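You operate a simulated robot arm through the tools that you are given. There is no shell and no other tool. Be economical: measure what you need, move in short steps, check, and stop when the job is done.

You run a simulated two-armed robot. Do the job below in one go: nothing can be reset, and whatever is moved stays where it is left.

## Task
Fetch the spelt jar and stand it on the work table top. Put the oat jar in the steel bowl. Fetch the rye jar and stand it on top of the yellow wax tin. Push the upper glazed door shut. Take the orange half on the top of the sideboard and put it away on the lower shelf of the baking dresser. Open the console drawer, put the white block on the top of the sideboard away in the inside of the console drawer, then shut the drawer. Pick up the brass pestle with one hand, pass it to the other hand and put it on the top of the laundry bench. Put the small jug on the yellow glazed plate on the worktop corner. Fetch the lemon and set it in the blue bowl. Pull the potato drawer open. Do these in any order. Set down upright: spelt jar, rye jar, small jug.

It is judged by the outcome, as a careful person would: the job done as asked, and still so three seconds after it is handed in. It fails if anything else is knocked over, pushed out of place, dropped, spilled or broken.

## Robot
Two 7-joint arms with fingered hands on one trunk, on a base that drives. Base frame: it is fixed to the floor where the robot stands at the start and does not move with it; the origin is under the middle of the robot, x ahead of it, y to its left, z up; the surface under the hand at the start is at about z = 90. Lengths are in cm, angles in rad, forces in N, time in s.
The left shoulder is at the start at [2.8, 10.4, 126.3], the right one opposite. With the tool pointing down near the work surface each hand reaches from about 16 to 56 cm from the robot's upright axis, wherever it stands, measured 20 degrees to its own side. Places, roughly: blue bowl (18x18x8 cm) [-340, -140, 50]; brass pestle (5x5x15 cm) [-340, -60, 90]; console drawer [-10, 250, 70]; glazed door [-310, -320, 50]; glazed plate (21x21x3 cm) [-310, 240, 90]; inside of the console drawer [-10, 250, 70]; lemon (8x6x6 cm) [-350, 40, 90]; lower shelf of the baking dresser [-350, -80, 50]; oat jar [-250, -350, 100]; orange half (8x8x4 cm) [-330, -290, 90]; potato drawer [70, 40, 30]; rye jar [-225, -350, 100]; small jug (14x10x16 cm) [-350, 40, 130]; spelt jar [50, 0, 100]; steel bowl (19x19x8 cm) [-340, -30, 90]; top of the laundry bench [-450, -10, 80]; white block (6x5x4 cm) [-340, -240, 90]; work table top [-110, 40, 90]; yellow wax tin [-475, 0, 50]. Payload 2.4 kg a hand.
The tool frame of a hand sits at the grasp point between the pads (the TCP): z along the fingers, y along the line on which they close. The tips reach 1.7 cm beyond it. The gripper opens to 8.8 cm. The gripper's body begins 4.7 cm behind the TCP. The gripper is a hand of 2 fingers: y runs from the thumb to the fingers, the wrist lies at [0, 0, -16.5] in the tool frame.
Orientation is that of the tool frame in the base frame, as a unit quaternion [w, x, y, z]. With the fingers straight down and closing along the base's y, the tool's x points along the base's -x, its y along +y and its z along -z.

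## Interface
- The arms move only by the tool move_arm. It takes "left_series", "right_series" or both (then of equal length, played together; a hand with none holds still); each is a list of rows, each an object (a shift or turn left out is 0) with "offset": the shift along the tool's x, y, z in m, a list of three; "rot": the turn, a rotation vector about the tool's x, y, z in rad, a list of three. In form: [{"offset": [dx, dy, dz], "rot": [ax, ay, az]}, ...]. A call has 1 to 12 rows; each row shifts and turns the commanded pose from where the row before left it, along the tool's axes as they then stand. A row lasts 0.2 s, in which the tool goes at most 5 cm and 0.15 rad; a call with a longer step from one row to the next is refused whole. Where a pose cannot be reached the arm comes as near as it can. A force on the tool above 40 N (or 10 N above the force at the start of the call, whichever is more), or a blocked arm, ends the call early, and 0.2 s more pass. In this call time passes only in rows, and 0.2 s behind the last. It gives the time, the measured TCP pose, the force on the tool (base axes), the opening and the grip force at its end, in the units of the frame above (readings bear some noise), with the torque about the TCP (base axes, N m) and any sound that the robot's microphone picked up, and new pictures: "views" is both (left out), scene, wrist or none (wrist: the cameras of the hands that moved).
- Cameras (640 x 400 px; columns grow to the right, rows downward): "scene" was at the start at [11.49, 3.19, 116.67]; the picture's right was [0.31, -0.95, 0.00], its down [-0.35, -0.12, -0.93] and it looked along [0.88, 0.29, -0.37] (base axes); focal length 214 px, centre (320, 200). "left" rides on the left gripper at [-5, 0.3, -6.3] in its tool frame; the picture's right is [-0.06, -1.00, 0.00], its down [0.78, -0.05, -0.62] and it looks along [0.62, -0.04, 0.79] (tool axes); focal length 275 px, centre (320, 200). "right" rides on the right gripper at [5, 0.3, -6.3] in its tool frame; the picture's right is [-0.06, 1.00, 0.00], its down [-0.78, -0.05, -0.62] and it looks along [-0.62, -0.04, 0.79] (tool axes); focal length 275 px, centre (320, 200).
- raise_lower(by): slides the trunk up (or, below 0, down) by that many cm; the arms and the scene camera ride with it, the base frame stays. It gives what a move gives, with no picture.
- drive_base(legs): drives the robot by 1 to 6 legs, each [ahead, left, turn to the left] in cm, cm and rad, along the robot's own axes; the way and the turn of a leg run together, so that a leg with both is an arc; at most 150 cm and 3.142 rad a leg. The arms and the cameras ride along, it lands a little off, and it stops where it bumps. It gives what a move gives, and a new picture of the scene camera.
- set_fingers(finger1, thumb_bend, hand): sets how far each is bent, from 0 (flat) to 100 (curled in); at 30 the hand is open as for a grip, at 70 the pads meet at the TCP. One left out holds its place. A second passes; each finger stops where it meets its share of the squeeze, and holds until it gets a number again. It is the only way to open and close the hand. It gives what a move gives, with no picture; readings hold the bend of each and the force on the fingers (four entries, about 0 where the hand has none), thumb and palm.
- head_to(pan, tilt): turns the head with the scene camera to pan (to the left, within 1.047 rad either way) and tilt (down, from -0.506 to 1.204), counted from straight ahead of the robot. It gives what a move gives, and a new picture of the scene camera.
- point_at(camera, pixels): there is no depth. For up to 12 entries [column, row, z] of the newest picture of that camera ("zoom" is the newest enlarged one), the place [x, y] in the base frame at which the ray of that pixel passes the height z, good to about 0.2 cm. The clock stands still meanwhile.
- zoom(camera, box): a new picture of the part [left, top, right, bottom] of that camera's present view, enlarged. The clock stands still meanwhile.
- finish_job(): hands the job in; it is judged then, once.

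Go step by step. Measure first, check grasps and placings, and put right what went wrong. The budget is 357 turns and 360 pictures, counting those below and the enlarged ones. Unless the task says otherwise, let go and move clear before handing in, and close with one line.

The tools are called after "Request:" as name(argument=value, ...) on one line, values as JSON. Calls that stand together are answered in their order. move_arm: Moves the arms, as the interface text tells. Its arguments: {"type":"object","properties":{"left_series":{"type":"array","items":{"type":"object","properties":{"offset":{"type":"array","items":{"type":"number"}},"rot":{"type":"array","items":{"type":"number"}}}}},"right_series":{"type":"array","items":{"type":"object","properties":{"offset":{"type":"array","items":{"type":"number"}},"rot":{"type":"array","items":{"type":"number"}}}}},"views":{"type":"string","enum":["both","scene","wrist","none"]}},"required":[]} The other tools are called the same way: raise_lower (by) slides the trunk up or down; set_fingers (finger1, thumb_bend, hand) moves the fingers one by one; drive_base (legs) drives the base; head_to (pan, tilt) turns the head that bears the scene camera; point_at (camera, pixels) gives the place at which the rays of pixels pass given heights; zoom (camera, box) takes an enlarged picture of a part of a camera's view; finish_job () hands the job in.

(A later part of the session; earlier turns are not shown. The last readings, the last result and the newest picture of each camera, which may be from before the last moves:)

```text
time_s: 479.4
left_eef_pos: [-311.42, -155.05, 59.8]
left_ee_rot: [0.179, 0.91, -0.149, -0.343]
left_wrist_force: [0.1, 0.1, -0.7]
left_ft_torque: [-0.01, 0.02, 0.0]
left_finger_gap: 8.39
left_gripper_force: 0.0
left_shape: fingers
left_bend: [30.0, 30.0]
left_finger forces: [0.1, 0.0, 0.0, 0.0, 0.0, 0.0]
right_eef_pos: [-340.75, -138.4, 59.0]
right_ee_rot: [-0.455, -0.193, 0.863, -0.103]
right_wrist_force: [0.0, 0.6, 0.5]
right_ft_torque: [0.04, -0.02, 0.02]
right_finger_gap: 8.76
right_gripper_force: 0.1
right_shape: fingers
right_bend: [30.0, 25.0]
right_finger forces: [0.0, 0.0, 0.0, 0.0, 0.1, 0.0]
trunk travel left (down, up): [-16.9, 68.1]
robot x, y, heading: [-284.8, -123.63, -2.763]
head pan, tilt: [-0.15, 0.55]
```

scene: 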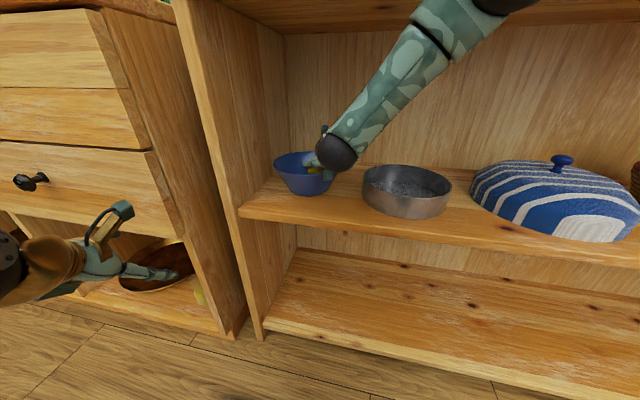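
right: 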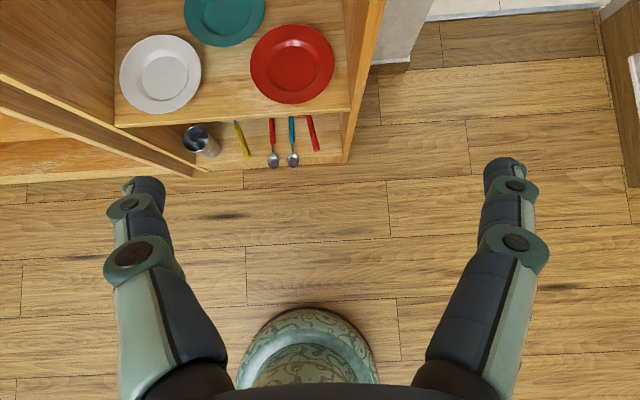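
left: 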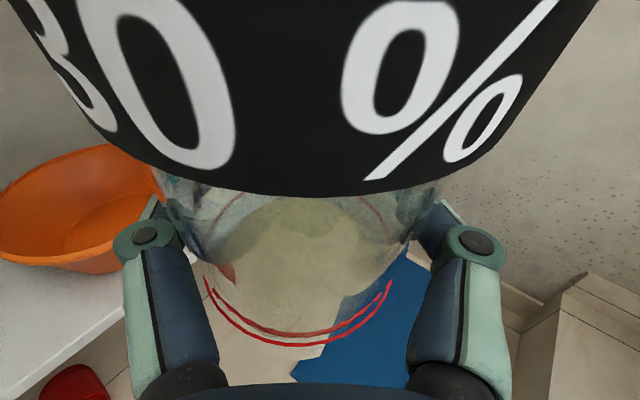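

Request:
move_arm(right_series=[{"offset": [0.012, 0, -0.006], "rot": [0, 0.1, 0]}, {"offset": [0.012, 0, -0.005], "rot": [0, 0.1, 0]}, {"offset": [0.012, 0, -0.004], "rot": [0, 0.1, 0]}, {"offset": [0.012, 0, -0.003]}], views="scene")

```text
time_s: 480.6
left_eef_pos: [-310.24, -156.11, 60.61]
left_ee_rot: [0.188, 0.91, -0.137, -0.342]
left_wrist_force: [-1.0, -0.6, 0.1]
left_ft_torque: [0.01, -0.01, 0.02]
left_finger_gap: 8.42
left_gripper_force: 0.0
left_shape: fingers
left_bend: [30.0, 30.0]
left_finger forces: [0.1, 0.0, 0.1, 0.0, 0.0, 0.0]
right_eef_pos: [-340.67, -141.18, 66.15]
right_ee_rot: [-0.589, -0.186, 0.772, -0.148]
right_wrist_force: [-0.5, -0.5, 0.2]
right_ft_torque: [0.0, 0.02, -0.03]
right_finger_gap: 8.72
right_gripper_force: 0.1
right_shape: fingers
right_bend: [30.0, 25.0]
right_finger forces: [0.0, 0.0, 0.0, 0.1, 0.0, 0.0]
trunk travel left (down, up): [-16.9, 68.1]
robot x, y, heading: [-284.26, -124.55, -2.735]
head pan, tilt: [-0.15, 0.55]
stopped in row 4 (right hand): the arm was blocked; the commanded pose is now the measured one
```

scene: 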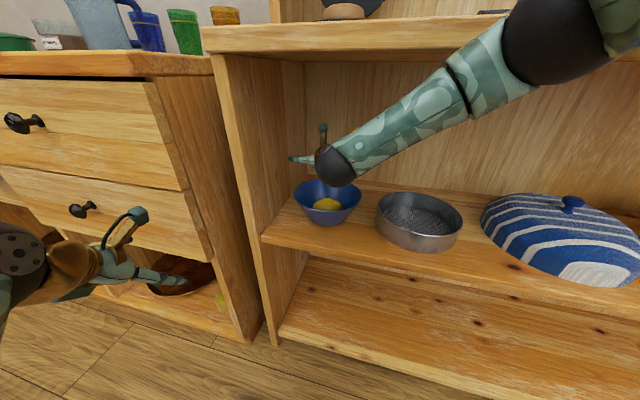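

Lemon is in the bowl and the hand is clear. Back off, raise, and tidy the left hand's attitude (pitched ~50° down).

Request:
drive_base(legs=[[-36, 0, 0], [0, 0, -0.41]])

Request:
raise_lower(by=30)

Request:
move_arm(left_series=[{"rot": [0, 0.0224, -0.1374]}, {"rot": [0, 0.0224, -0.1374]}, {"rot": [0, 0.0224, -0.1374]}, {"rot": [0, 0.0224, -0.1374]}, {"rot": [0, 0.0224, -0.1374]}], right_series=[{"offset": [0, 0.01, 0]}, {"offset": [0, 0.01, 0]}, {"offset": [0, 0.01, 0]}, {"offset": [0, 0.01, 0]}, {"offset": [0, 0.01, 0]}], views="none")

```text
time_s: 484.2
left_eef_pos: [-288.42, -128.35, 60.17]
left_ee_rot: [0.114, 0.863, -0.326, -0.369]
left_wrist_force: [-0.8, 0.2, -0.2]
left_ft_torque: [-0.03, -0.04, -0.02]
left_finger_gap: 8.41
left_gripper_force: 0.0
left_shape: fingers
left_bend: [30.0, 30.0]
left_finger forces: [0.0, 0.1, 0.0, 0.0, 0.0, 0.0]
right_eef_pos: [-310.39, -101.91, 65.5]
right_ee_rot: [-0.606, -0.017, 0.795, -0.023]
right_wrist_force: [0.4, 0.1, 0.1]
right_ft_torque: [-0.03, 0.0, -0.03]
right_finger_gap: 8.74
right_gripper_force: 0.0
right_shape: fingers
right_bend: [30.0, 25.0]
right_finger forces: [0.1, 0.0, 0.1, 0.1, 0.0, 0.0]
trunk travel left (down, up): [-16.9, 68.1]
robot x, y, heading: [-251.93, -110.44, 3.13]
head pan, tilt: [-0.15, 0.55]
```

scene: 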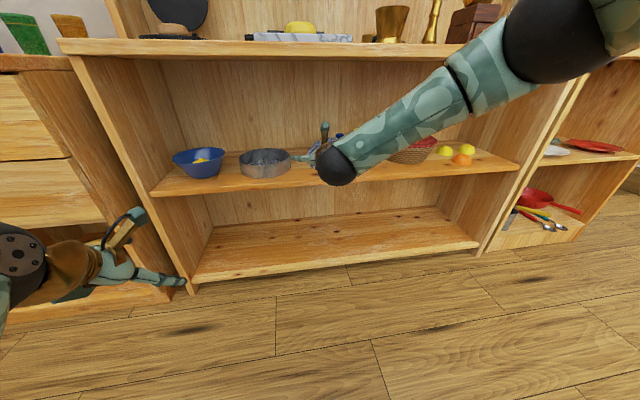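

```text
time_s: 487.2
left_eef_pos: [-288.58, -128.36, 90.15]
left_ee_rot: [0.115, 0.863, -0.326, -0.367]
left_wrist_force: [-0.8, 0.5, -0.6]
left_ft_torque: [0.03, 0.0, -0.02]
left_finger_gap: 8.41
left_gripper_force: 0.1
left_shape: fingers
left_bend: [30.0, 30.0]
left_finger forces: [0.0, 0.0, 0.0, 0.0, 0.0, 0.0]
right_eef_pos: [-310.47, -102.07, 95.56]
right_ee_rot: [-0.606, -0.015, 0.795, -0.022]
right_wrist_force: [0.9, -0.9, 0.1]
right_ft_torque: [0.02, 0.01, -0.02]
right_finger_gap: 8.74
right_gripper_force: 0.1
right_shape: fingers
right_bend: [30.0, 25.0]
right_finger forces: [0.0, 0.0, 0.0, 0.0, 0.0, 0.1]
trunk travel left (down, up): [-46.9, 38.1]
robot x, y, heading: [-251.48, -110.01, 3.133]
head pan, tilt: [-0.15, 0.55]
```

```text
time_s: 488.1
left_eef_pos: [-287.99, -133.55, 90.37]
left_ee_rot: [0.11, 0.926, -0.137, -0.334]
left_wrist_force: [0.3, -0.3, -0.3]
left_ft_torque: [-0.02, -0.01, -0.03]
left_finger_gap: 8.43
left_gripper_force: 0.0
left_shape: fingers
left_bend: [30.0, 30.0]
left_finger forces: [0.1, 0.0, 0.0, 0.0, 0.0, 0.1]
right_eef_pos: [-310.68, -98.25, 95.38]
right_ee_rot: [-0.606, -0.016, 0.795, -0.023]
right_wrist_force: [0.3, 0.5, 0.2]
right_ft_torque: [0.01, 0.02, -0.01]
right_finger_gap: 8.73
right_gripper_force: 0.1
right_shape: fingers
right_bend: [30.0, 25.0]
right_finger forces: [0.1, 0.1, 0.0, 0.1, 0.1, 0.1]
trunk travel left (down, up): [-46.9, 38.1]
robot x, y, heading: [-251.39, -109.85, 3.131]
head pan, tilt: [-0.15, 0.55]
stopped in row 4 (left hand): the arm was blocked; the commanded pose is now the measured one
```

Request:
move_arm(left_series=[{"offset": [-0.02, 0.01, 0.02]}, {"offset": [-0.02, 0.01, 0.02]}, {"offset": [-0.02, 0.01, 0.02]}, {"offset": [-0.02, 0.01, 0.02]}, {"rot": [0, 0, -0.13]}, {"rot": [0, 0, -0.13]}], views="none")

```text
time_s: 489.6
left_eef_pos: [-299.92, -135.37, 90.2]
left_ee_rot: [0.064, 0.936, -0.016, -0.345]
left_wrist_force: [0.4, 0.3, -1.3]
left_ft_torque: [0.01, 0.02, 0.04]
left_finger_gap: 8.41
left_gripper_force: 0.0
left_shape: fingers
left_bend: [30.0, 30.0]
left_finger forces: [0.0, 0.0, 0.0, 0.0, 0.0, 0.1]
right_eef_pos: [-310.6, -98.29, 95.33]
right_ee_rot: [-0.606, -0.016, 0.795, -0.022]
right_wrist_force: [0.7, 0.3, -0.4]
right_ft_torque: [0.02, 0.0, -0.01]
right_finger_gap: 8.72
right_gripper_force: 0.1
right_shape: fingers
right_bend: [30.0, 25.0]
right_finger forces: [0.0, 0.1, 0.0, 0.0, 0.0, 0.1]
trunk travel left (down, up): [-46.9, 38.1]
robot x, y, heading: [-251.78, -110.11, 3.128]
head pan, tilt: [-0.15, 0.55]
```

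Left is usable again. Drive along to the sideboard's far part with block, orange and glazed door.

Request:
drive_base(legs=[[-8, 0, 0], [0, 148, 0.01]])

Request:
head_to(pan=0.25, tilt=0.45)

```text
time_s: 497.6
left_eef_pos: [-292.96, -284.26, 90.21]
left_ee_rot: [0.065, 0.936, -0.014, -0.346]
left_wrist_force: [-0.9, -1.1, 0.0]
left_ft_torque: [-0.01, -0.05, 0.04]
left_finger_gap: 8.42
left_gripper_force: 0.1
left_shape: fingers
left_bend: [30.0, 30.0]
left_finger forces: [0.1, 0.0, 0.1, 0.0, 0.1, 0.0]
right_eef_pos: [-303.84, -247.18, 95.42]
right_ee_rot: [-0.606, -0.018, 0.795, -0.024]
right_wrist_force: [0.7, 0.0, 0.2]
right_ft_torque: [0.0, -0.02, 0.01]
right_finger_gap: 8.73
right_gripper_force: 0.0
right_shape: fingers
right_bend: [30.0, 25.0]
right_finger forces: [0.1, 0.0, 0.0, 0.0, 0.0, 0.0]
trunk travel left (down, up): [-46.9, 38.1]
robot x, y, heading: [-244.62, -258.48, 3.134]
head pan, tilt: [-0.15, 0.55]
```

scene: 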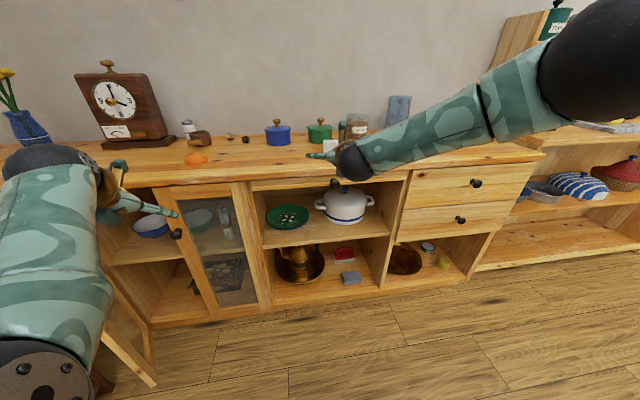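

```text
time_s: 498.4
left_eef_pos: [-293.06, -284.26, 90.33]
left_ee_rot: [0.064, 0.937, -0.014, -0.344]
left_wrist_force: [0.2, -0.1, -0.5]
left_ft_torque: [-0.02, -0.02, 0.02]
left_finger_gap: 8.39
left_gripper_force: 0.1
left_shape: fingers
left_bend: [30.0, 30.0]
left_finger forces: [0.0, 0.0, 0.1, 0.0, 0.0, 0.0]
right_eef_pos: [-303.89, -247.12, 95.46]
right_ee_rot: [-0.605, -0.017, 0.796, -0.024]
right_wrist_force: [1.0, -0.3, 0.2]
right_ft_torque: [0.03, -0.02, -0.01]
right_finger_gap: 8.76
right_gripper_force: 0.0
right_shape: fingers
right_bend: [30.0, 25.0]
right_finger forces: [0.0, 0.0, 0.0, 0.1, 0.1, 0.0]
trunk travel left (down, up): [-46.9, 38.1]
robot x, y, heading: [-244.69, -258.86, 3.136]
head pan, tilt: [0.25, 0.45]
```

scene: 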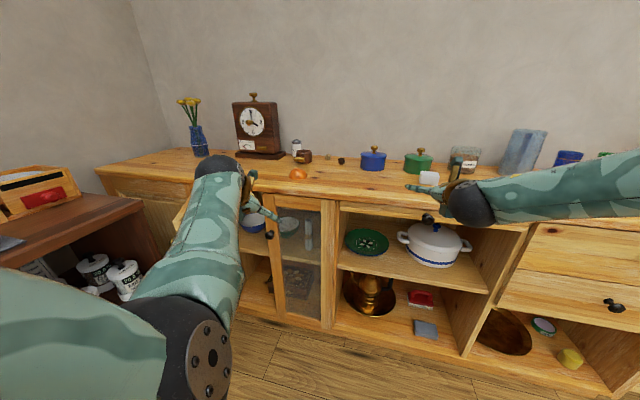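

Request:
point_at(camera="scene", pixels=[[298, 179, 84.7], [289, 175, 86], [307, 175, 86], [298, 170, 88.5], [428, 185, 84.7], [421, 178, 86], [438, 178, 86], [270, 197, 84.7]])

Request:
zoom(camera="scene", box=[270, 140, 460, 220])

```text
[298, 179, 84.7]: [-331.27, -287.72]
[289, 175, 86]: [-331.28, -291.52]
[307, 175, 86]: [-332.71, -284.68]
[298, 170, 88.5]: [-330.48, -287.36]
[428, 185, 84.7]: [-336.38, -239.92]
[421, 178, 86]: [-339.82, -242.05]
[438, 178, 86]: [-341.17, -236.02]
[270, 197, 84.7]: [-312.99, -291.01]
```

```text
3.37 times, centred on (365, 180) of scene
```

zoom: 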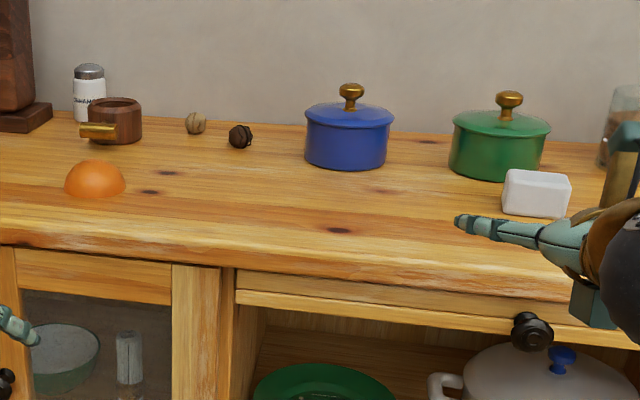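

Orange half centre ≈[-335,-288], block ≈[-339.5,-239.5] on z 84.7. Raise the right hand a bit, open the left, and drive in for the orange with the left.

Request:
set_fingers(hand="left", finger1=20, thumb_bend=20)

Request:
move_arm(left_series=[{"offset": [-0.02, 0, -0.02], "rot": [0, 0.1, 0]}, {"offset": [-0.02, 0, -0.02], "rot": [0, 0.1, 0]}, {"offset": [0, 0, 0]}], right_series=[{"offset": [0.03, 0, 0]}, {"offset": [0.03, 0, 0]}, {"offset": [0.02, 0, 0]}], views="none")

Request:
drive_base(legs=[[32, 3, 0]])

Request:
zoom(camera="left", box=[0, 0, 640, 400])

```text
time_s: 499.4
left_eef_pos: [-292.99, -284.3, 90.25]
left_ee_rot: [0.064, 0.936, -0.015, -0.345]
left_wrist_force: [0.1, 0.4, 0.3]
left_ft_torque: [0.0, 0.02, 0.0]
left_finger_gap: 9.75
left_gripper_force: 0.1
left_shape: fingers
left_bend: [20.0, 20.0]
left_finger forces: [0.0, 0.1, 0.0, 0.0, 0.0, 0.0]
right_eef_pos: [-303.86, -247.17, 95.37]
right_ee_rot: [-0.606, -0.018, 0.795, -0.024]
right_wrist_force: [-0.4, -0.4, 0.5]
right_ft_torque: [0.0, -0.01, 0.03]
right_finger_gap: 8.74
right_gripper_force: 0.0
right_shape: fingers
right_bend: [30.0, 25.0]
right_finger forces: [0.0, 0.0, 0.0, 0.0, 0.0, 0.1]
trunk travel left (down, up): [-46.9, 38.1]
robot x, y, heading: [-245.21, -258.97, 3.13]
head pan, tilt: [0.25, 0.45]
```

```text
time_s: 500.2
left_eef_pos: [-293.71, -283.49, 95.82]
left_ee_rot: [0.066, 0.966, -0.007, -0.249]
left_wrist_force: [0.2, -0.2, -0.8]
left_ft_torque: [-0.02, -0.04, 0.03]
left_finger_gap: 9.75
left_gripper_force: 0.1
left_shape: fingers
left_bend: [20.0, 20.0]
left_finger forces: [0.0, 0.0, 0.0, 0.1, 0.0, 0.0]
right_eef_pos: [-306.0, -247.14, 103.25]
right_ee_rot: [-0.606, -0.017, 0.795, -0.023]
right_wrist_force: [-0.1, 0.2, 0.4]
right_ft_torque: [0.0, -0.01, -0.01]
right_finger_gap: 8.77
right_gripper_force: 0.1
right_shape: fingers
right_bend: [30.0, 25.0]
right_finger forces: [0.0, 0.0, 0.1, 0.0, 0.0, 0.0]
trunk travel left (down, up): [-46.9, 38.1]
robot x, y, heading: [-244.65, -259.07, 3.134]
head pan, tilt: [0.25, 0.45]
```

```text
time_s: 502.4
left_eef_pos: [-325.64, -286.34, 95.65]
left_ee_rot: [0.066, 0.966, -0.008, -0.251]
left_wrist_force: [-0.4, 0.0, -0.1]
left_ft_torque: [-0.03, 0.0, 0.01]
left_finger_gap: 9.76
left_gripper_force: 0.0
left_shape: fingers
left_bend: [20.0, 20.0]
left_finger forces: [0.1, 0.0, 0.1, 0.0, 0.0, 0.1]
right_eef_pos: [-337.97, -249.91, 103.18]
right_ee_rot: [-0.606, -0.017, 0.795, -0.023]
right_wrist_force: [0.0, -0.7, -0.4]
right_ft_torque: [0.0, -0.03, 0.02]
right_finger_gap: 8.75
right_gripper_force: 0.0
right_shape: fingers
right_bend: [30.0, 25.0]
right_finger forces: [0.0, 0.0, 0.0, 0.1, 0.0, 0.0]
trunk travel left (down, up): [-46.9, 38.1]
robot x, y, heading: [-276.81, -261.55, 3.133]
head pan, tilt: [0.25, 0.45]
```

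scene: 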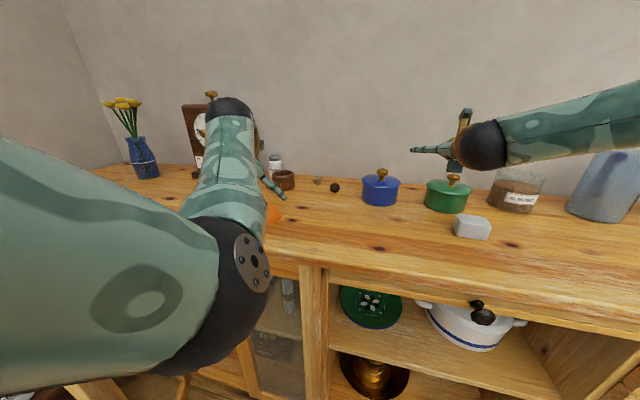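

```text
1.00 times, centred on (320, 200) of left (not enlarged: the box is as wide or as high as the picture)
```

zoom: 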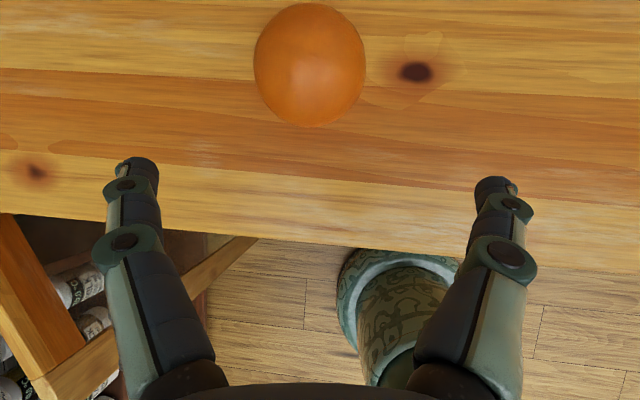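

Request:
point_at(camera="zoom", pixels=[[310, 65, 86.5], [254, 68, 86], [365, 66, 86], [308, 126, 85]])

Request:
point_at(camera="scene", pixels=[[470, 235, 84.7], [455, 225, 86], [491, 230, 86], [474, 218, 88.7]])

```text
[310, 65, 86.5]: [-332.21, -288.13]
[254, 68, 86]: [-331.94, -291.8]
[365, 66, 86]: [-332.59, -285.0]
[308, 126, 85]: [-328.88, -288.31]
```

```text
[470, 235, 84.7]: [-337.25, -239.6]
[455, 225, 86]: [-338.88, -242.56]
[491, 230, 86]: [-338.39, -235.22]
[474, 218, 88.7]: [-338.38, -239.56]
```

Orange centre ≈[-332.4,-288.3]. Descend around it and close.

Request:
move_arm(left_series=[{"offset": [-0.0036, 0.0017, 0.0285]}, {"offset": [-0.0036, 0.0017, 0.0285]}, {"offset": [-0.0036, 0.0017, 0.0285]}, {"offset": [-0.0036, 0.0017, 0.0255]}], views="none")

Request:
set_fingers(hand="left", finger1=70, thumb_bend=70)

Request:
raise_lower(by=5)

Request:
zoom(camera="left", box=[0, 0, 640, 400])

```text
time_s: 503.4
left_eef_pos: [-332.31, -288.27, 86.99]
left_ee_rot: [0.066, 0.966, -0.008, -0.25]
left_wrist_force: [0.2, -0.8, 0.7]
left_ft_torque: [0.0, -0.02, -0.01]
left_finger_gap: 9.77
left_gripper_force: 0.1
left_shape: fingers
left_bend: [20.0, 20.0]
left_finger forces: [0.0, 0.0, 0.0, 0.0, 0.5, 0.0]
right_eef_pos: [-338.08, -249.88, 103.11]
right_ee_rot: [-0.606, -0.018, 0.795, -0.024]
right_wrist_force: [-0.2, 0.1, 0.9]
right_ft_torque: [-0.02, -0.02, 0.0]
right_finger_gap: 8.76
right_gripper_force: 0.1
right_shape: fingers
right_bend: [30.0, 25.0]
right_finger forces: [0.1, 0.1, 0.1, 0.0, 0.1, 0.1]
trunk travel left (down, up): [-46.9, 38.1]
robot x, y, heading: [-276.91, -261.76, 3.136]
head pan, tilt: [0.25, 0.45]
```

```text
time_s: 504.4
left_eef_pos: [-332.33, -288.02, 87.27]
left_ee_rot: [0.066, 0.965, -0.008, -0.253]
left_wrist_force: [-6.1, 9.0, 27.2]
left_ft_torque: [1.33, 0.29, 0.19]
left_finger_gap: 5.75
left_gripper_force: 22.3
left_shape: fingers
left_bend: [47.0, 52.0]
left_finger forces: [7.5, 0.0, 0.1, 0.0, 35.7, 0.0]
right_eef_pos: [-337.79, -249.74, 103.2]
right_ee_rot: [-0.606, -0.016, 0.795, -0.024]
right_wrist_force: [0.1, -0.4, -0.4]
right_ft_torque: [-0.01, 0.0, -0.02]
right_finger_gap: 8.74
right_gripper_force: 0.1
right_shape: fingers
right_bend: [30.0, 25.0]
right_finger forces: [0.1, 0.1, 0.1, 0.0, 0.0, 0.1]
trunk travel left (down, up): [-46.9, 38.1]
robot x, y, heading: [-277.27, -261.77, 3.138]
head pan, tilt: [0.25, 0.45]
```

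```text
time_s: 505.3
left_eef_pos: [-332.26, -288.29, 91.88]
left_ee_rot: [0.066, 0.966, -0.008, -0.249]
left_wrist_force: [-0.4, 0.0, -1.9]
left_ft_torque: [0.03, -0.01, 0.02]
left_finger_gap: 5.65
left_gripper_force: 12.2
left_shape: fingers
left_bend: [40.0, 57.0]
left_finger forces: [11.4, 0.0, 0.0, 0.0, 12.1, 0.0]
right_eef_pos: [-338.01, -249.91, 108.04]
right_ee_rot: [-0.605, -0.017, 0.795, -0.023]
right_wrist_force: [0.2, -0.6, -0.2]
right_ft_torque: [0.03, -0.03, 0.03]
right_finger_gap: 8.72
right_gripper_force: 0.1
right_shape: fingers
right_bend: [30.0, 25.0]
right_finger forces: [0.0, 0.0, 0.0, 0.1, 0.1, 0.0]
trunk travel left (down, up): [-51.9, 33.1]
robot x, y, heading: [-276.77, -261.37, 3.137]
head pan, tilt: [0.25, 0.45]
```

```text
1.00 times, centred on (320, 200) of left (not enlarged: the box is as wide or as high as the picture)
```

zoom: 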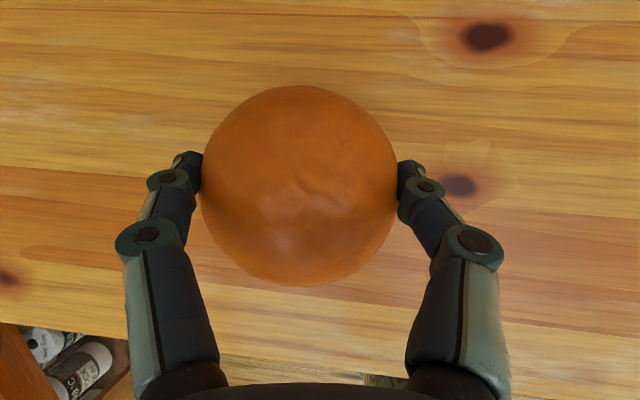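

Orange held. Retreat the left hand upward, retract and pitch the right hand down, then move in over the block.

Request:
move_arm(left_series=[{"offset": [0.003, 0.004, -0.036]}, {"offset": [0.003, 0.004, -0.036]}, {"offset": [0.003, 0.004, -0.036]}, {"offset": [0.003, 0.004, -0.036]}, {}, {}, {}, {}, {}], right_series=[{"offset": [-0.0095, 0, -0.0353]}, {"offset": [-0.0095, 0, -0.0353]}, {"offset": [-0.0095, 0, -0.0353]}, {"rot": [0, -0.12, 0]}, {"rot": [0, -0.12, 0]}, {"rot": [0, -0.12, 0]}, {"rot": [0, -0.12, 0]}, {"rot": [0, -0.12, 0]}, {"rot": [0, -0.12, 0]}], views="none")

Request:
set_fingers(hand="right", finger1=28, thumb_bend=28)

Request:
drive_base(legs=[[10, -10.6, 0]])

Request:
zoom(camera="right", box=[0, 0, 640, 400])

```text
time_s: 507.3
left_eef_pos: [-324.21, -288.33, 104.0]
left_ee_rot: [0.066, 0.966, -0.008, -0.25]
left_wrist_force: [0.4, 0.8, -0.1]
left_ft_torque: [0.02, -0.03, 0.0]
left_finger_gap: 5.61
left_gripper_force: 12.0
left_shape: fingers
left_bend: [40.0, 57.0]
left_finger forces: [11.1, 0.0, 0.0, 0.1, 11.9, 0.0]
right_eef_pos: [-324.93, -250.28, 106.99]
right_ee_rot: [-0.291, -0.022, 0.956, -0.016]
right_wrist_force: [0.3, 0.8, -0.3]
right_ft_torque: [0.04, -0.02, -0.03]
right_finger_gap: 8.74
right_gripper_force: 0.0
right_shape: fingers
right_bend: [30.0, 25.0]
right_finger forces: [0.0, 0.0, 0.0, 0.0, 0.0, 0.0]
right hand out of reach, approached as far as the arm can: row 9
trunk travel left (down, up): [-51.9, 33.1]
robot x, y, heading: [-276.82, -261.48, 3.13]
head pan, tilt: [0.25, 0.45]
```

```text
time_s: 508.3
left_eef_pos: [-324.2, -288.22, 103.9]
left_ee_rot: [0.065, 0.966, -0.009, -0.25]
left_wrist_force: [-0.6, -0.6, -1.1]
left_ft_torque: [-0.01, -0.02, 0.01]
left_finger_gap: 5.6
left_gripper_force: 11.3
left_shape: fingers
left_bend: [40.0, 57.0]
left_finger forces: [11.2, 0.1, 0.0, 0.0, 11.8, 0.1]
right_eef_pos: [-324.78, -250.35, 106.89]
right_ee_rot: [-0.291, -0.022, 0.956, -0.016]
right_wrist_force: [-0.7, -0.6, -0.3]
right_ft_torque: [0.0, 0.03, 0.0]
right_finger_gap: 8.64
right_gripper_force: 0.1
right_shape: fingers
right_bend: [28.0, 28.0]
right_finger forces: [0.0, 0.0, 0.0, 0.0, 0.0, 0.1]
trunk travel left (down, up): [-51.9, 33.1]
robot x, y, heading: [-276.68, -261.66, 3.133]
head pan, tilt: [0.25, 0.45]
```

```text
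time_s: 509.6
left_eef_pos: [-334.23, -277.63, 103.96]
left_ee_rot: [0.065, 0.966, -0.009, -0.25]
left_wrist_force: [0.5, -0.1, -0.3]
left_ft_torque: [0.03, 0.02, -0.01]
left_finger_gap: 5.62
left_gripper_force: 12.1
left_shape: fingers
left_bend: [40.0, 57.0]
left_finger forces: [11.4, 0.1, 0.0, 0.0, 12.1, 0.0]
right_eef_pos: [-334.84, -239.62, 106.84]
right_ee_rot: [-0.29, -0.022, 0.957, -0.017]
right_wrist_force: [0.3, 0.4, -0.1]
right_ft_torque: [-0.04, 0.03, -0.03]
right_finger_gap: 8.64
right_gripper_force: 0.1
right_shape: fingers
right_bend: [28.0, 28.0]
right_finger forces: [0.1, 0.0, 0.0, 0.0, 0.1, 0.0]
trunk travel left (down, up): [-51.9, 33.1]
robot x, y, heading: [-286.62, -250.69, 3.139]
head pan, tilt: [0.25, 0.45]
```

scene: 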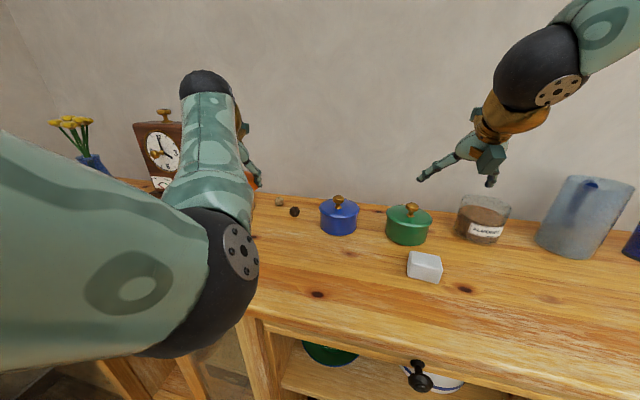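

```text
1.00 times, centred on (320, 200) of right (not enlarged: the box is as wide or as high as the picture)
```

zoom: 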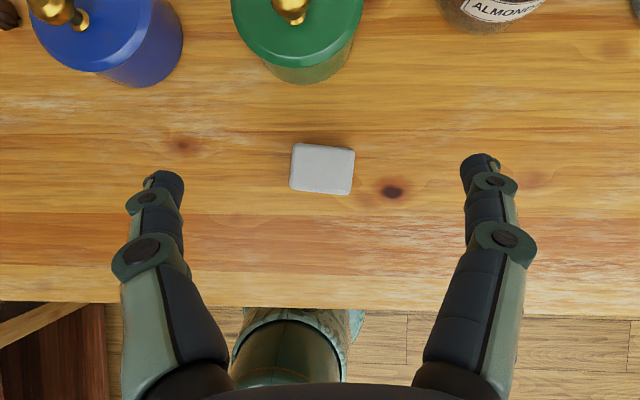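

Request:
point_at(camera="zoom", pixels=[[322, 162, 88.7], [292, 165, 88], [355, 170, 88]])

```text
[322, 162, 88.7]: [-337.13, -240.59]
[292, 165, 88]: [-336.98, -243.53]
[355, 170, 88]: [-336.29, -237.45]
```

Request:
move_arm(right_series=[{"offset": [-0.0178, -0.0007, 0.0358]}, {"offset": [-0.0178, -0.0007, 0.0358]}, {"offset": [-0.0178, -0.0007, 0.0358]}, {"offset": [-0.0178, -0.0007, 0.0358]}, {"offset": [-0.0178, -0.0007, 0.0358]}], views="none")

```text
time_s: 510.9
left_eef_pos: [-334.31, -277.67, 103.9]
left_ee_rot: [0.065, 0.966, -0.008, -0.25]
left_wrist_force: [-0.6, 0.1, 0.1]
left_ft_torque: [-0.04, 0.0, 0.0]
left_finger_gap: 5.59
left_gripper_force: 12.2
left_shape: fingers
left_bend: [40.0, 57.0]
left_finger forces: [11.2, 0.0, 0.0, 0.0, 11.9, 0.0]
right_eef_pos: [-337.35, -240.73, 87.15]
right_ee_rot: [-0.291, -0.023, 0.956, -0.016]
right_wrist_force: [1.1, -0.6, 1.4]
right_ft_torque: [-0.01, -0.03, -0.01]
right_finger_gap: 8.71
right_gripper_force: 0.9
right_shape: fingers
right_bend: [28.0, 28.0]
right_finger forces: [0.2, 0.1, 0.1, 0.1, 1.0, 0.1]
trunk travel left (down, up): [-51.9, 33.1]
robot x, y, heading: [-287.27, -250.69, 3.137]
head pan, tilt: [0.25, 0.45]
```

Request:
set_fingers(hand="right", finger1=70, thumb_bend=70)

Request:
raise_lower(by=10)

```text
time_s: 511.9
left_eef_pos: [-334.28, -277.71, 103.92]
left_ee_rot: [0.065, 0.966, -0.008, -0.25]
left_wrist_force: [0.2, 0.1, -2.2]
left_ft_torque: [0.02, 0.02, -0.02]
left_finger_gap: 5.61
left_gripper_force: 12.2
left_shape: fingers
left_bend: [40.0, 57.0]
left_finger forces: [11.2, 0.0, 0.1, 0.1, 11.9, 0.0]
right_eef_pos: [-337.26, -240.75, 86.91]
right_ee_rot: [-0.291, -0.023, 0.956, -0.015]
right_wrist_force: [0.9, -4.0, 6.6]
right_ft_torque: [-0.03, -0.1, -0.07]
right_finger_gap: 5.19
right_gripper_force: 21.6
right_shape: fingers
right_bend: [48.0, 60.0]
right_finger forces: [19.4, 0.0, 0.0, 0.0, 24.6, 0.0]
trunk travel left (down, up): [-51.9, 33.1]
robot x, y, heading: [-286.59, -250.96, 3.139]
head pan, tilt: [0.25, 0.45]
```

```text
time_s: 513.2
left_eef_pos: [-334.17, -277.65, 113.91]
left_ee_rot: [0.065, 0.966, -0.008, -0.248]
left_wrist_force: [0.1, 0.0, -0.6]
left_ft_torque: [0.02, 0.03, -0.01]
left_finger_gap: 5.57
left_gripper_force: 11.1
left_shape: fingers
left_bend: [40.0, 57.0]
left_finger forces: [11.2, 0.1, 0.0, 0.0, 11.8, 0.0]
right_eef_pos: [-337.42, -240.59, 97.15]
right_ee_rot: [-0.291, -0.023, 0.956, -0.016]
right_wrist_force: [0.5, 0.7, -0.4]
right_ft_torque: [-0.03, 0.0, -0.02]
right_finger_gap: 5.2
right_gripper_force: 19.1
right_shape: fingers
right_bend: [48.0, 60.0]
right_finger forces: [18.9, 0.1, 0.0, 0.0, 19.9, 0.0]
trunk travel left (down, up): [-61.9, 23.1]
robot x, y, heading: [-287.24, -250.84, 3.137]
head pan, tilt: [0.25, 0.45]
```

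Both are held. Back off, lower, and go to the dresser to find a free place on its lower shelf.

Request:
drive_base(legs=[[-38, 0, 0]])

Request:
raise_lower(by=-30)

Request:
drive_base(legs=[[0, -100, 0], [0, -62, 0]])

```text
time_s: 515.6
left_eef_pos: [-296.32, -277.89, 114.0]
left_ee_rot: [0.065, 0.966, -0.008, -0.25]
left_wrist_force: [-0.7, -1.0, -1.4]
left_ft_torque: [-0.02, 0.02, 0.01]
left_finger_gap: 5.6
left_gripper_force: 11.6
left_shape: fingers
left_bend: [40.0, 57.0]
left_finger forces: [11.2, 0.1, 0.0, 0.0, 12.0, 0.1]
right_eef_pos: [-299.54, -240.9, 97.02]
right_ee_rot: [-0.291, -0.022, 0.956, -0.016]
right_wrist_force: [0.6, -0.6, 0.0]
right_ft_torque: [0.01, -0.02, -0.02]
right_finger_gap: 5.21
right_gripper_force: 19.7
right_shape: fingers
right_bend: [48.0, 60.0]
right_finger forces: [18.8, 0.0, 0.1, 0.0, 19.9, 0.0]
trunk travel left (down, up): [-61.9, 23.1]
robot x, y, heading: [-249.04, -251.11, 3.133]
head pan, tilt: [0.25, 0.45]
```

scene: 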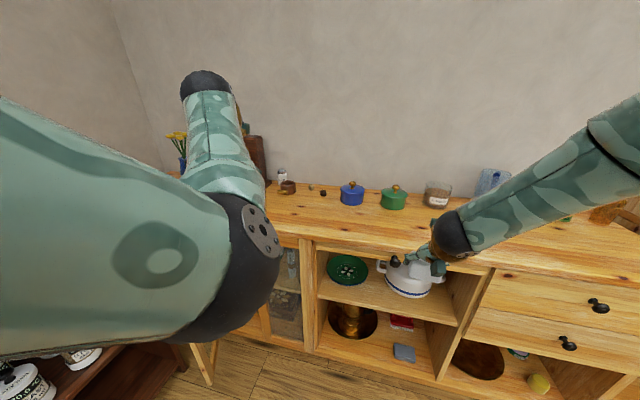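

```text
time_s: 518.6
left_eef_pos: [-296.38, -277.83, 83.94]
left_ee_rot: [0.065, 0.966, -0.009, -0.25]
left_wrist_force: [0.1, 0.7, -0.8]
left_ft_torque: [0.02, 0.0, 0.0]
left_finger_gap: 5.61
left_gripper_force: 11.3
left_shape: fingers
left_bend: [40.0, 57.0]
left_finger forces: [11.2, 0.1, 0.0, 0.0, 11.9, 0.0]
right_eef_pos: [-299.6, -240.86, 67.03]
right_ee_rot: [-0.291, -0.022, 0.956, -0.016]
right_wrist_force: [-0.1, 0.1, 0.7]
right_ft_torque: [-0.03, 0.01, 0.02]
right_finger_gap: 5.2
right_gripper_force: 19.5
right_shape: fingers
right_bend: [48.0, 60.0]
right_finger forces: [18.6, 0.1, 0.0, 0.0, 19.7, 0.0]
trunk travel left (down, up): [-31.9, 53.1]
robot x, y, heading: [-249.09, -251.24, 3.137]
head pan, tilt: [0.25, 0.45]
```

```text
time_s: 526.8
left_eef_pos: [-294.44, -116.38, 83.95]
left_ee_rot: [0.065, 0.966, -0.013, -0.25]
left_wrist_force: [-0.6, -0.1, -1.1]
left_ft_torque: [0.01, -0.01, -0.01]
left_finger_gap: 5.59
left_gripper_force: 11.6
left_shape: fingers
left_bend: [40.0, 57.0]
left_finger forces: [11.1, 0.1, 0.0, 0.0, 11.9, 0.0]
right_eef_pos: [-297.22, -79.45, 66.96]
right_ee_rot: [-0.29, -0.018, 0.957, -0.015]
right_wrist_force: [-0.4, -0.3, -0.3]
right_ft_torque: [-0.03, 0.05, -0.01]
right_finger_gap: 5.21
right_gripper_force: 18.7
right_shape: fingers
right_bend: [48.0, 60.0]
right_finger forces: [18.8, 0.0, 0.0, 0.0, 19.6, 0.0]
trunk travel left (down, up): [-31.9, 53.1]
robot x, y, heading: [-246.76, -90.16, 3.125]
head pan, tilt: [0.25, 0.45]
```

scene: 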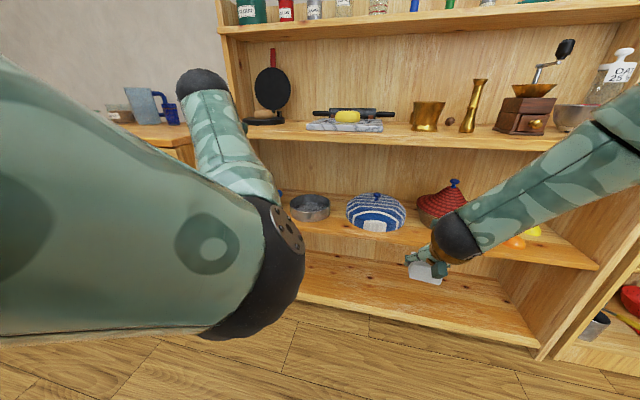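

Request:
point_at(camera="scene", pixels=[[312, 221, 50], [310, 234, 50], [330, 215, 50], [347, 222, 50], [375, 232, 50], [378, 246, 50], [405, 224, 50], [425, 225, 50], [340, 240, 50]])

Request:
zoom(camera="scene", box=[280, 170, 480, 280])

```text
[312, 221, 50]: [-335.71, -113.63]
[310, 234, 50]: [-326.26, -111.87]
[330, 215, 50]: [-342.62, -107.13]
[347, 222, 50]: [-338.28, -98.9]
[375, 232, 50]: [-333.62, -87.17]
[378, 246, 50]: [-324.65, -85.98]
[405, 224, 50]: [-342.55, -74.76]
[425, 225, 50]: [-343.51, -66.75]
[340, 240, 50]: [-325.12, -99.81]
```

```text
3.20 times, centred on (380, 225) of scene
```

zoom: 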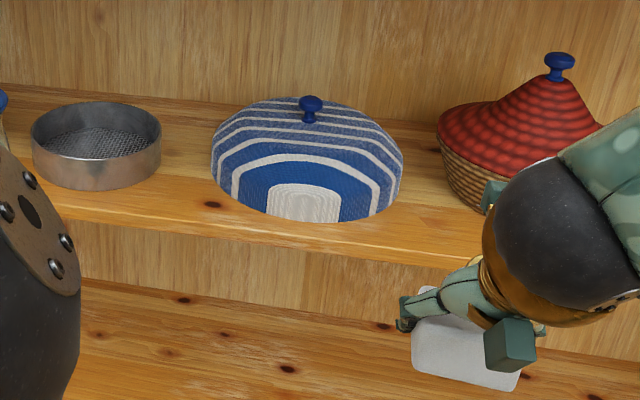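

Free place between the sieve and the striped basket near the front: [-333.5,-102.5]. Lower, turn right 0.5 so the left hand leads, and approach.

Request:
raise_lower(by=-26)

Request:
drive_base(legs=[[0, 0, -0.5], [0, 26.6, 0], [14, 0, 0]])

```text
time_s: 529.5
left_eef_pos: [-294.48, -116.38, 57.97]
left_ee_rot: [0.065, 0.966, -0.013, -0.25]
left_wrist_force: [0.2, 0.0, -1.6]
left_ft_torque: [-0.03, 0.02, 0.01]
left_finger_gap: 5.57
left_gripper_force: 11.9
left_shape: fingers
left_bend: [40.0, 57.0]
left_finger forces: [11.2, 0.0, 0.0, 0.1, 11.8, 0.1]
right_eef_pos: [-297.21, -79.34, 41.09]
right_ee_rot: [-0.291, -0.018, 0.957, -0.014]
right_wrist_force: [0.1, 0.0, -0.4]
right_ft_torque: [0.01, -0.02, -0.02]
right_finger_gap: 5.17
right_gripper_force: 18.5
right_shape: fingers
right_bend: [48.0, 60.0]
right_finger forces: [18.6, 0.0, 0.0, 0.0, 19.2, 0.0]
trunk travel left (down, up): [-5.9, 79.1]
robot x, y, heading: [-246.55, -90.31, 3.125]
head pan, tilt: [0.25, 0.45]
```

```text
time_s: 533.7
left_eef_pos: [-326.61, -106.34, 57.86]
left_ee_rot: [0.0, 0.932, -0.253, -0.258]
left_wrist_force: [0.7, 0.2, -1.7]
left_ft_torque: [0.03, -0.04, 0.02]
left_finger_gap: 5.55
left_gripper_force: 11.3
left_shape: fingers
left_bend: [40.0, 57.0]
left_finger forces: [11.1, 0.0, 0.1, 0.0, 11.8, 0.0]
right_eef_pos: [-310.99, -72.54, 41.06]
right_ee_rot: [-0.285, 0.22, 0.931, 0.057]
right_wrist_force: [0.3, -0.7, 0.1]
right_ft_torque: [-0.02, -0.02, 0.01]
right_finger_gap: 5.2
right_gripper_force: 18.7
right_shape: fingers
right_bend: [48.0, 60.0]
right_finger forces: [18.4, 0.0, 0.1, 0.0, 18.9, 0.0]
trunk travel left (down, up): [-5.9, 79.1]
robot x, y, heading: [-272.32, -106.2, 2.626]
head pan, tilt: [0.25, 0.45]
```

scene: 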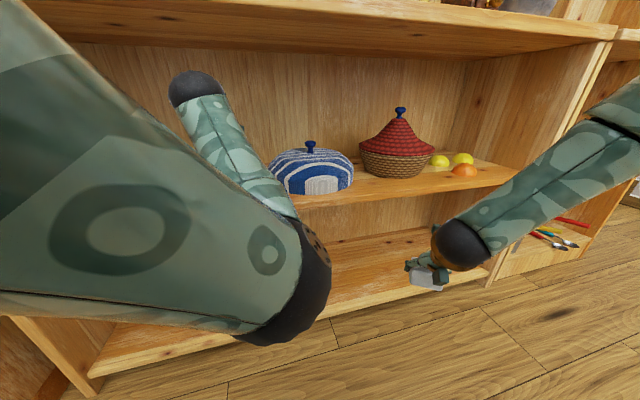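

Request:
drive_base(legs=[[7.9, 0, 0]])

Request:
raise_lower(by=-4.5)

Request:
zoom(camera="left", box=[0, 0, 640, 400])

```text
time_s: 534.8
left_eef_pos: [-333.33, -102.54, 57.85]
left_ee_rot: [0.0, 0.932, -0.253, -0.259]
left_wrist_force: [1.0, 0.3, -1.4]
left_ft_torque: [-0.01, 0.01, 0.03]
left_finger_gap: 5.55
left_gripper_force: 11.7
left_shape: fingers
left_bend: [40.0, 57.0]
left_finger forces: [11.0, 0.0, 0.0, 0.1, 11.8, 0.0]
right_eef_pos: [-318.03, -68.6, 41.05]
right_ee_rot: [-0.285, 0.22, 0.931, 0.059]
right_wrist_force: [-0.5, 0.5, -0.1]
right_ft_torque: [-0.02, 0.0, -0.02]
right_finger_gap: 5.2
right_gripper_force: 19.1
right_shape: fingers
right_bend: [48.0, 60.0]
right_finger forces: [18.4, 0.0, 0.0, 0.0, 19.0, 0.0]
trunk travel left (down, up): [-5.9, 79.1]
robot x, y, heading: [-278.63, -102.32, 2.625]
head pan, tilt: [0.25, 0.45]
```

scene: 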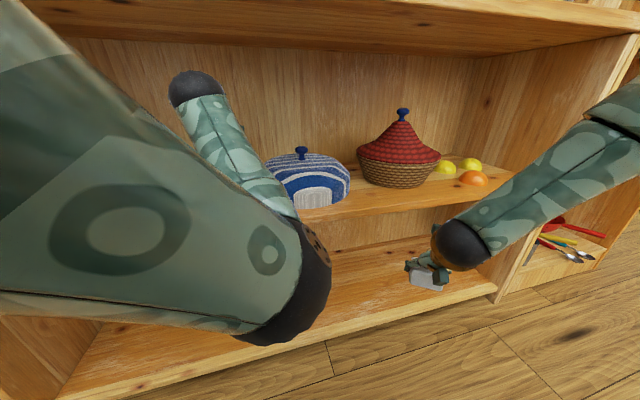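

```text
time_s: 535.6
left_eef_pos: [-333.45, -102.49, 53.34]
left_ee_rot: [0.0, 0.932, -0.252, -0.259]
left_wrist_force: [0.4, -0.3, -0.7]
left_ft_torque: [0.01, -0.01, -0.02]
left_finger_gap: 5.55
left_gripper_force: 11.6
left_shape: fingers
left_bend: [40.0, 57.0]
left_finger forces: [11.0, 0.0, 0.1, 0.1, 11.7, 0.0]
right_eef_pos: [-318.1, -68.72, 36.5]
right_ee_rot: [-0.285, 0.219, 0.931, 0.058]
right_wrist_force: [-0.1, -0.1, 0.2]
right_ft_torque: [-0.01, -0.01, -0.03]
right_finger_gap: 5.2
right_gripper_force: 18.9
right_shape: fingers
right_bend: [48.0, 60.0]
right_finger forces: [18.3, 0.0, 0.1, 0.0, 18.9, 0.0]
trunk travel left (down, up): [-1.4, 83.6]
robot x, y, heading: [-279.15, -102.49, 2.618]
head pan, tilt: [0.25, 0.45]
```

```text
1.00 times, centred on (320, 200) of left (not enlarged: the box is as wide or as high as the picture)
```

zoom: 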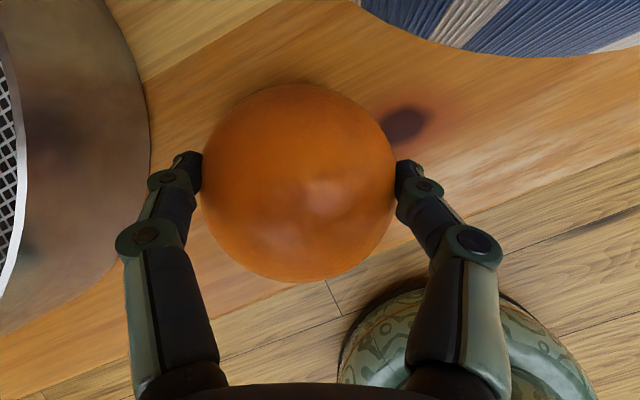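

Slightly too near the shelf edge; shift 3 cm deeper, then lower to contact.

Request:
drive_base(legs=[[2.6, 1.5, 0]])

Request:
raise_lower(by=-0.7)

Request:
move_arm(left_series=[{"offset": [0.003, 0, 0.005]}], views="none")

```text
time_s: 536.5
left_eef_pos: [-336.37, -102.49, 53.49]
left_ee_rot: [0.0, 0.932, -0.253, -0.259]
left_wrist_force: [-0.6, 0.8, -2.1]
left_ft_torque: [-0.04, -0.01, -0.02]
left_finger_gap: 5.53
left_gripper_force: 11.3
left_shape: fingers
left_bend: [40.0, 57.0]
left_finger forces: [10.9, 0.1, 0.0, 0.1, 11.7, 0.1]
right_eef_pos: [-320.97, -68.7, 36.46]
right_ee_rot: [-0.286, 0.219, 0.931, 0.057]
right_wrist_force: [0.8, 0.2, -0.9]
right_ft_torque: [0.02, 0.03, -0.03]
right_finger_gap: 5.17
right_gripper_force: 18.7
right_shape: fingers
right_bend: [48.0, 60.0]
right_finger forces: [18.3, 0.0, 0.0, 0.1, 18.9, 0.1]
trunk travel left (down, up): [-1.4, 83.6]
robot x, y, heading: [-282.0, -102.47, 2.621]
head pan, tilt: [0.25, 0.45]
```

scene: 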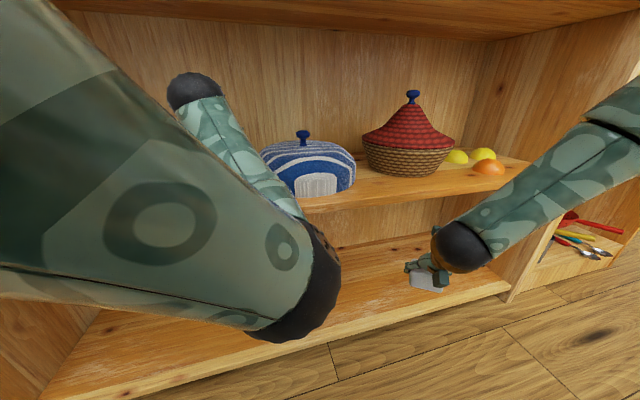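

```text
time_s: 537.0
left_eef_pos: [-336.47, -102.56, 52.78]
left_ee_rot: [0.001, 0.933, -0.251, -0.259]
left_wrist_force: [0.1, -0.7, -0.6]
left_ft_torque: [0.03, 0.0, -0.01]
left_finger_gap: 5.59
left_gripper_force: 11.4
left_shape: fingers
left_bend: [40.0, 57.0]
left_finger forces: [10.9, 0.0, 0.0, 0.0, 11.7, 0.0]
right_eef_pos: [-320.94, -68.64, 35.86]
right_ee_rot: [-0.285, 0.219, 0.931, 0.057]
right_wrist_force: [-0.2, 0.5, -1.1]
right_ft_torque: [0.02, -0.03, -0.01]
right_finger_gap: 5.19
right_gripper_force: 18.1
right_shape: fingers
right_bend: [48.0, 60.0]
right_finger forces: [18.4, 0.0, 0.0, 0.1, 18.9, 0.0]
trunk travel left (down, up): [-0.7, 84.3]
robot x, y, heading: [-281.87, -102.17, 2.627]
head pan, tilt: [0.25, 0.45]
```

```text
time_s: 537.4
left_eef_pos: [-336.45, -102.63, 52.33]
left_ee_rot: [-0.001, 0.932, -0.253, -0.26]
left_wrist_force: [2.8, -0.3, 9.3]
left_ft_torque: [0.3, -0.17, -0.1]
left_finger_gap: 5.55
left_gripper_force: 16.5
left_shape: fingers
left_bend: [40.0, 57.0]
left_finger forces: [11.3, 0.0, 0.0, 0.1, 21.7, 0.0]
right_eef_pos: [-320.98, -68.67, 35.92]
right_ee_rot: [-0.286, 0.22, 0.931, 0.058]
right_wrist_force: [0.4, -0.5, 0.0]
right_ft_torque: [0.0, 0.01, -0.02]
right_finger_gap: 5.17
right_gripper_force: 18.8
right_shape: fingers
right_bend: [48.0, 60.0]
right_finger forces: [18.3, 0.1, 0.0, 0.1, 18.8, 0.0]
trunk travel left (down, up): [-0.7, 84.3]
robot x, y, heading: [-281.7, -102.58, 2.619]
head pan, tilt: [0.25, 0.45]
```

Contact. Release and lift.

Request:
set_fingers(hand="left", finger1=28, thumb_bend=28)

Request:
move_arm(left_series=[{"offset": [-0.003, 0, -0.02]}, {"offset": [-0.003, 0, -0.03]}, {"offset": [0, 0, -0.04]}], views="wrist")

```text
time_s: 538.4
left_eef_pos: [-336.38, -102.6, 52.16]
left_ee_rot: [-0.001, 0.933, -0.253, -0.257]
left_wrist_force: [0.1, -1.3, 4.5]
left_ft_torque: [0.19, -0.08, -0.01]
left_finger_gap: 8.61
left_gripper_force: 2.4
left_shape: fingers
left_bend: [28.0, 28.0]
left_finger forces: [0.0, 0.1, 0.0, 0.0, 4.3, 0.0]
right_eef_pos: [-320.98, -68.68, 35.74]
right_ee_rot: [-0.284, 0.22, 0.932, 0.058]
right_wrist_force: [-0.2, -0.9, -0.3]
right_ft_torque: [0.0, 0.0, -0.01]
right_finger_gap: 5.18
right_gripper_force: 18.7
right_shape: fingers
right_bend: [48.0, 60.0]
right_finger forces: [18.3, 0.0, 0.0, 0.0, 19.0, 0.0]
trunk travel left (down, up): [-0.7, 84.3]
robot x, y, heading: [-281.88, -102.45, 2.622]
head pan, tilt: [0.25, 0.45]
```

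```text
time_s: 539.2
left_eef_pos: [-332.82, -103.4, 59.8]
left_ee_rot: [0.001, 0.933, -0.252, -0.258]
left_wrist_force: [0.4, -0.5, -0.3]
left_ft_torque: [0.02, -0.01, -0.01]
left_finger_gap: 8.62
left_gripper_force: 0.0
left_shape: fingers
left_bend: [28.0, 28.0]
left_finger forces: [0.0, 0.0, 0.0, 0.1, 0.1, 0.1]
left hand out of reach, approached as far as the arm can: row 3
right_eef_pos: [-320.99, -68.81, 35.81]
right_ee_rot: [-0.284, 0.219, 0.932, 0.057]
right_wrist_force: [0.3, 0.5, -0.3]
right_ft_torque: [-0.03, 0.03, -0.01]
right_finger_gap: 5.16
right_gripper_force: 18.1
right_shape: fingers
right_bend: [48.0, 60.0]
right_finger forces: [18.3, 0.0, 0.1, 0.0, 18.9, 0.0]
trunk travel left (down, up): [-0.7, 84.3]
robot x, y, heading: [-281.87, -102.58, 2.621]
head pan, tilt: [0.25, 0.45]
```

left: 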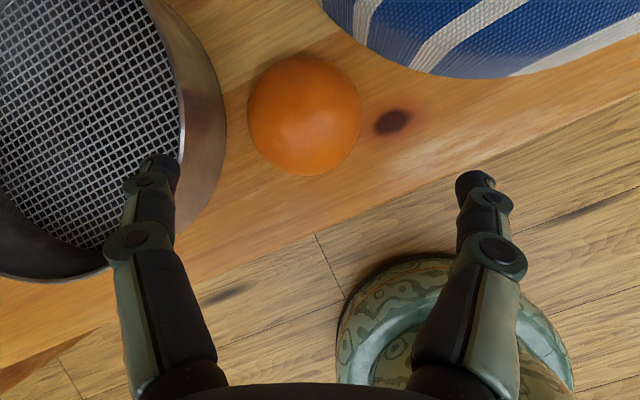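

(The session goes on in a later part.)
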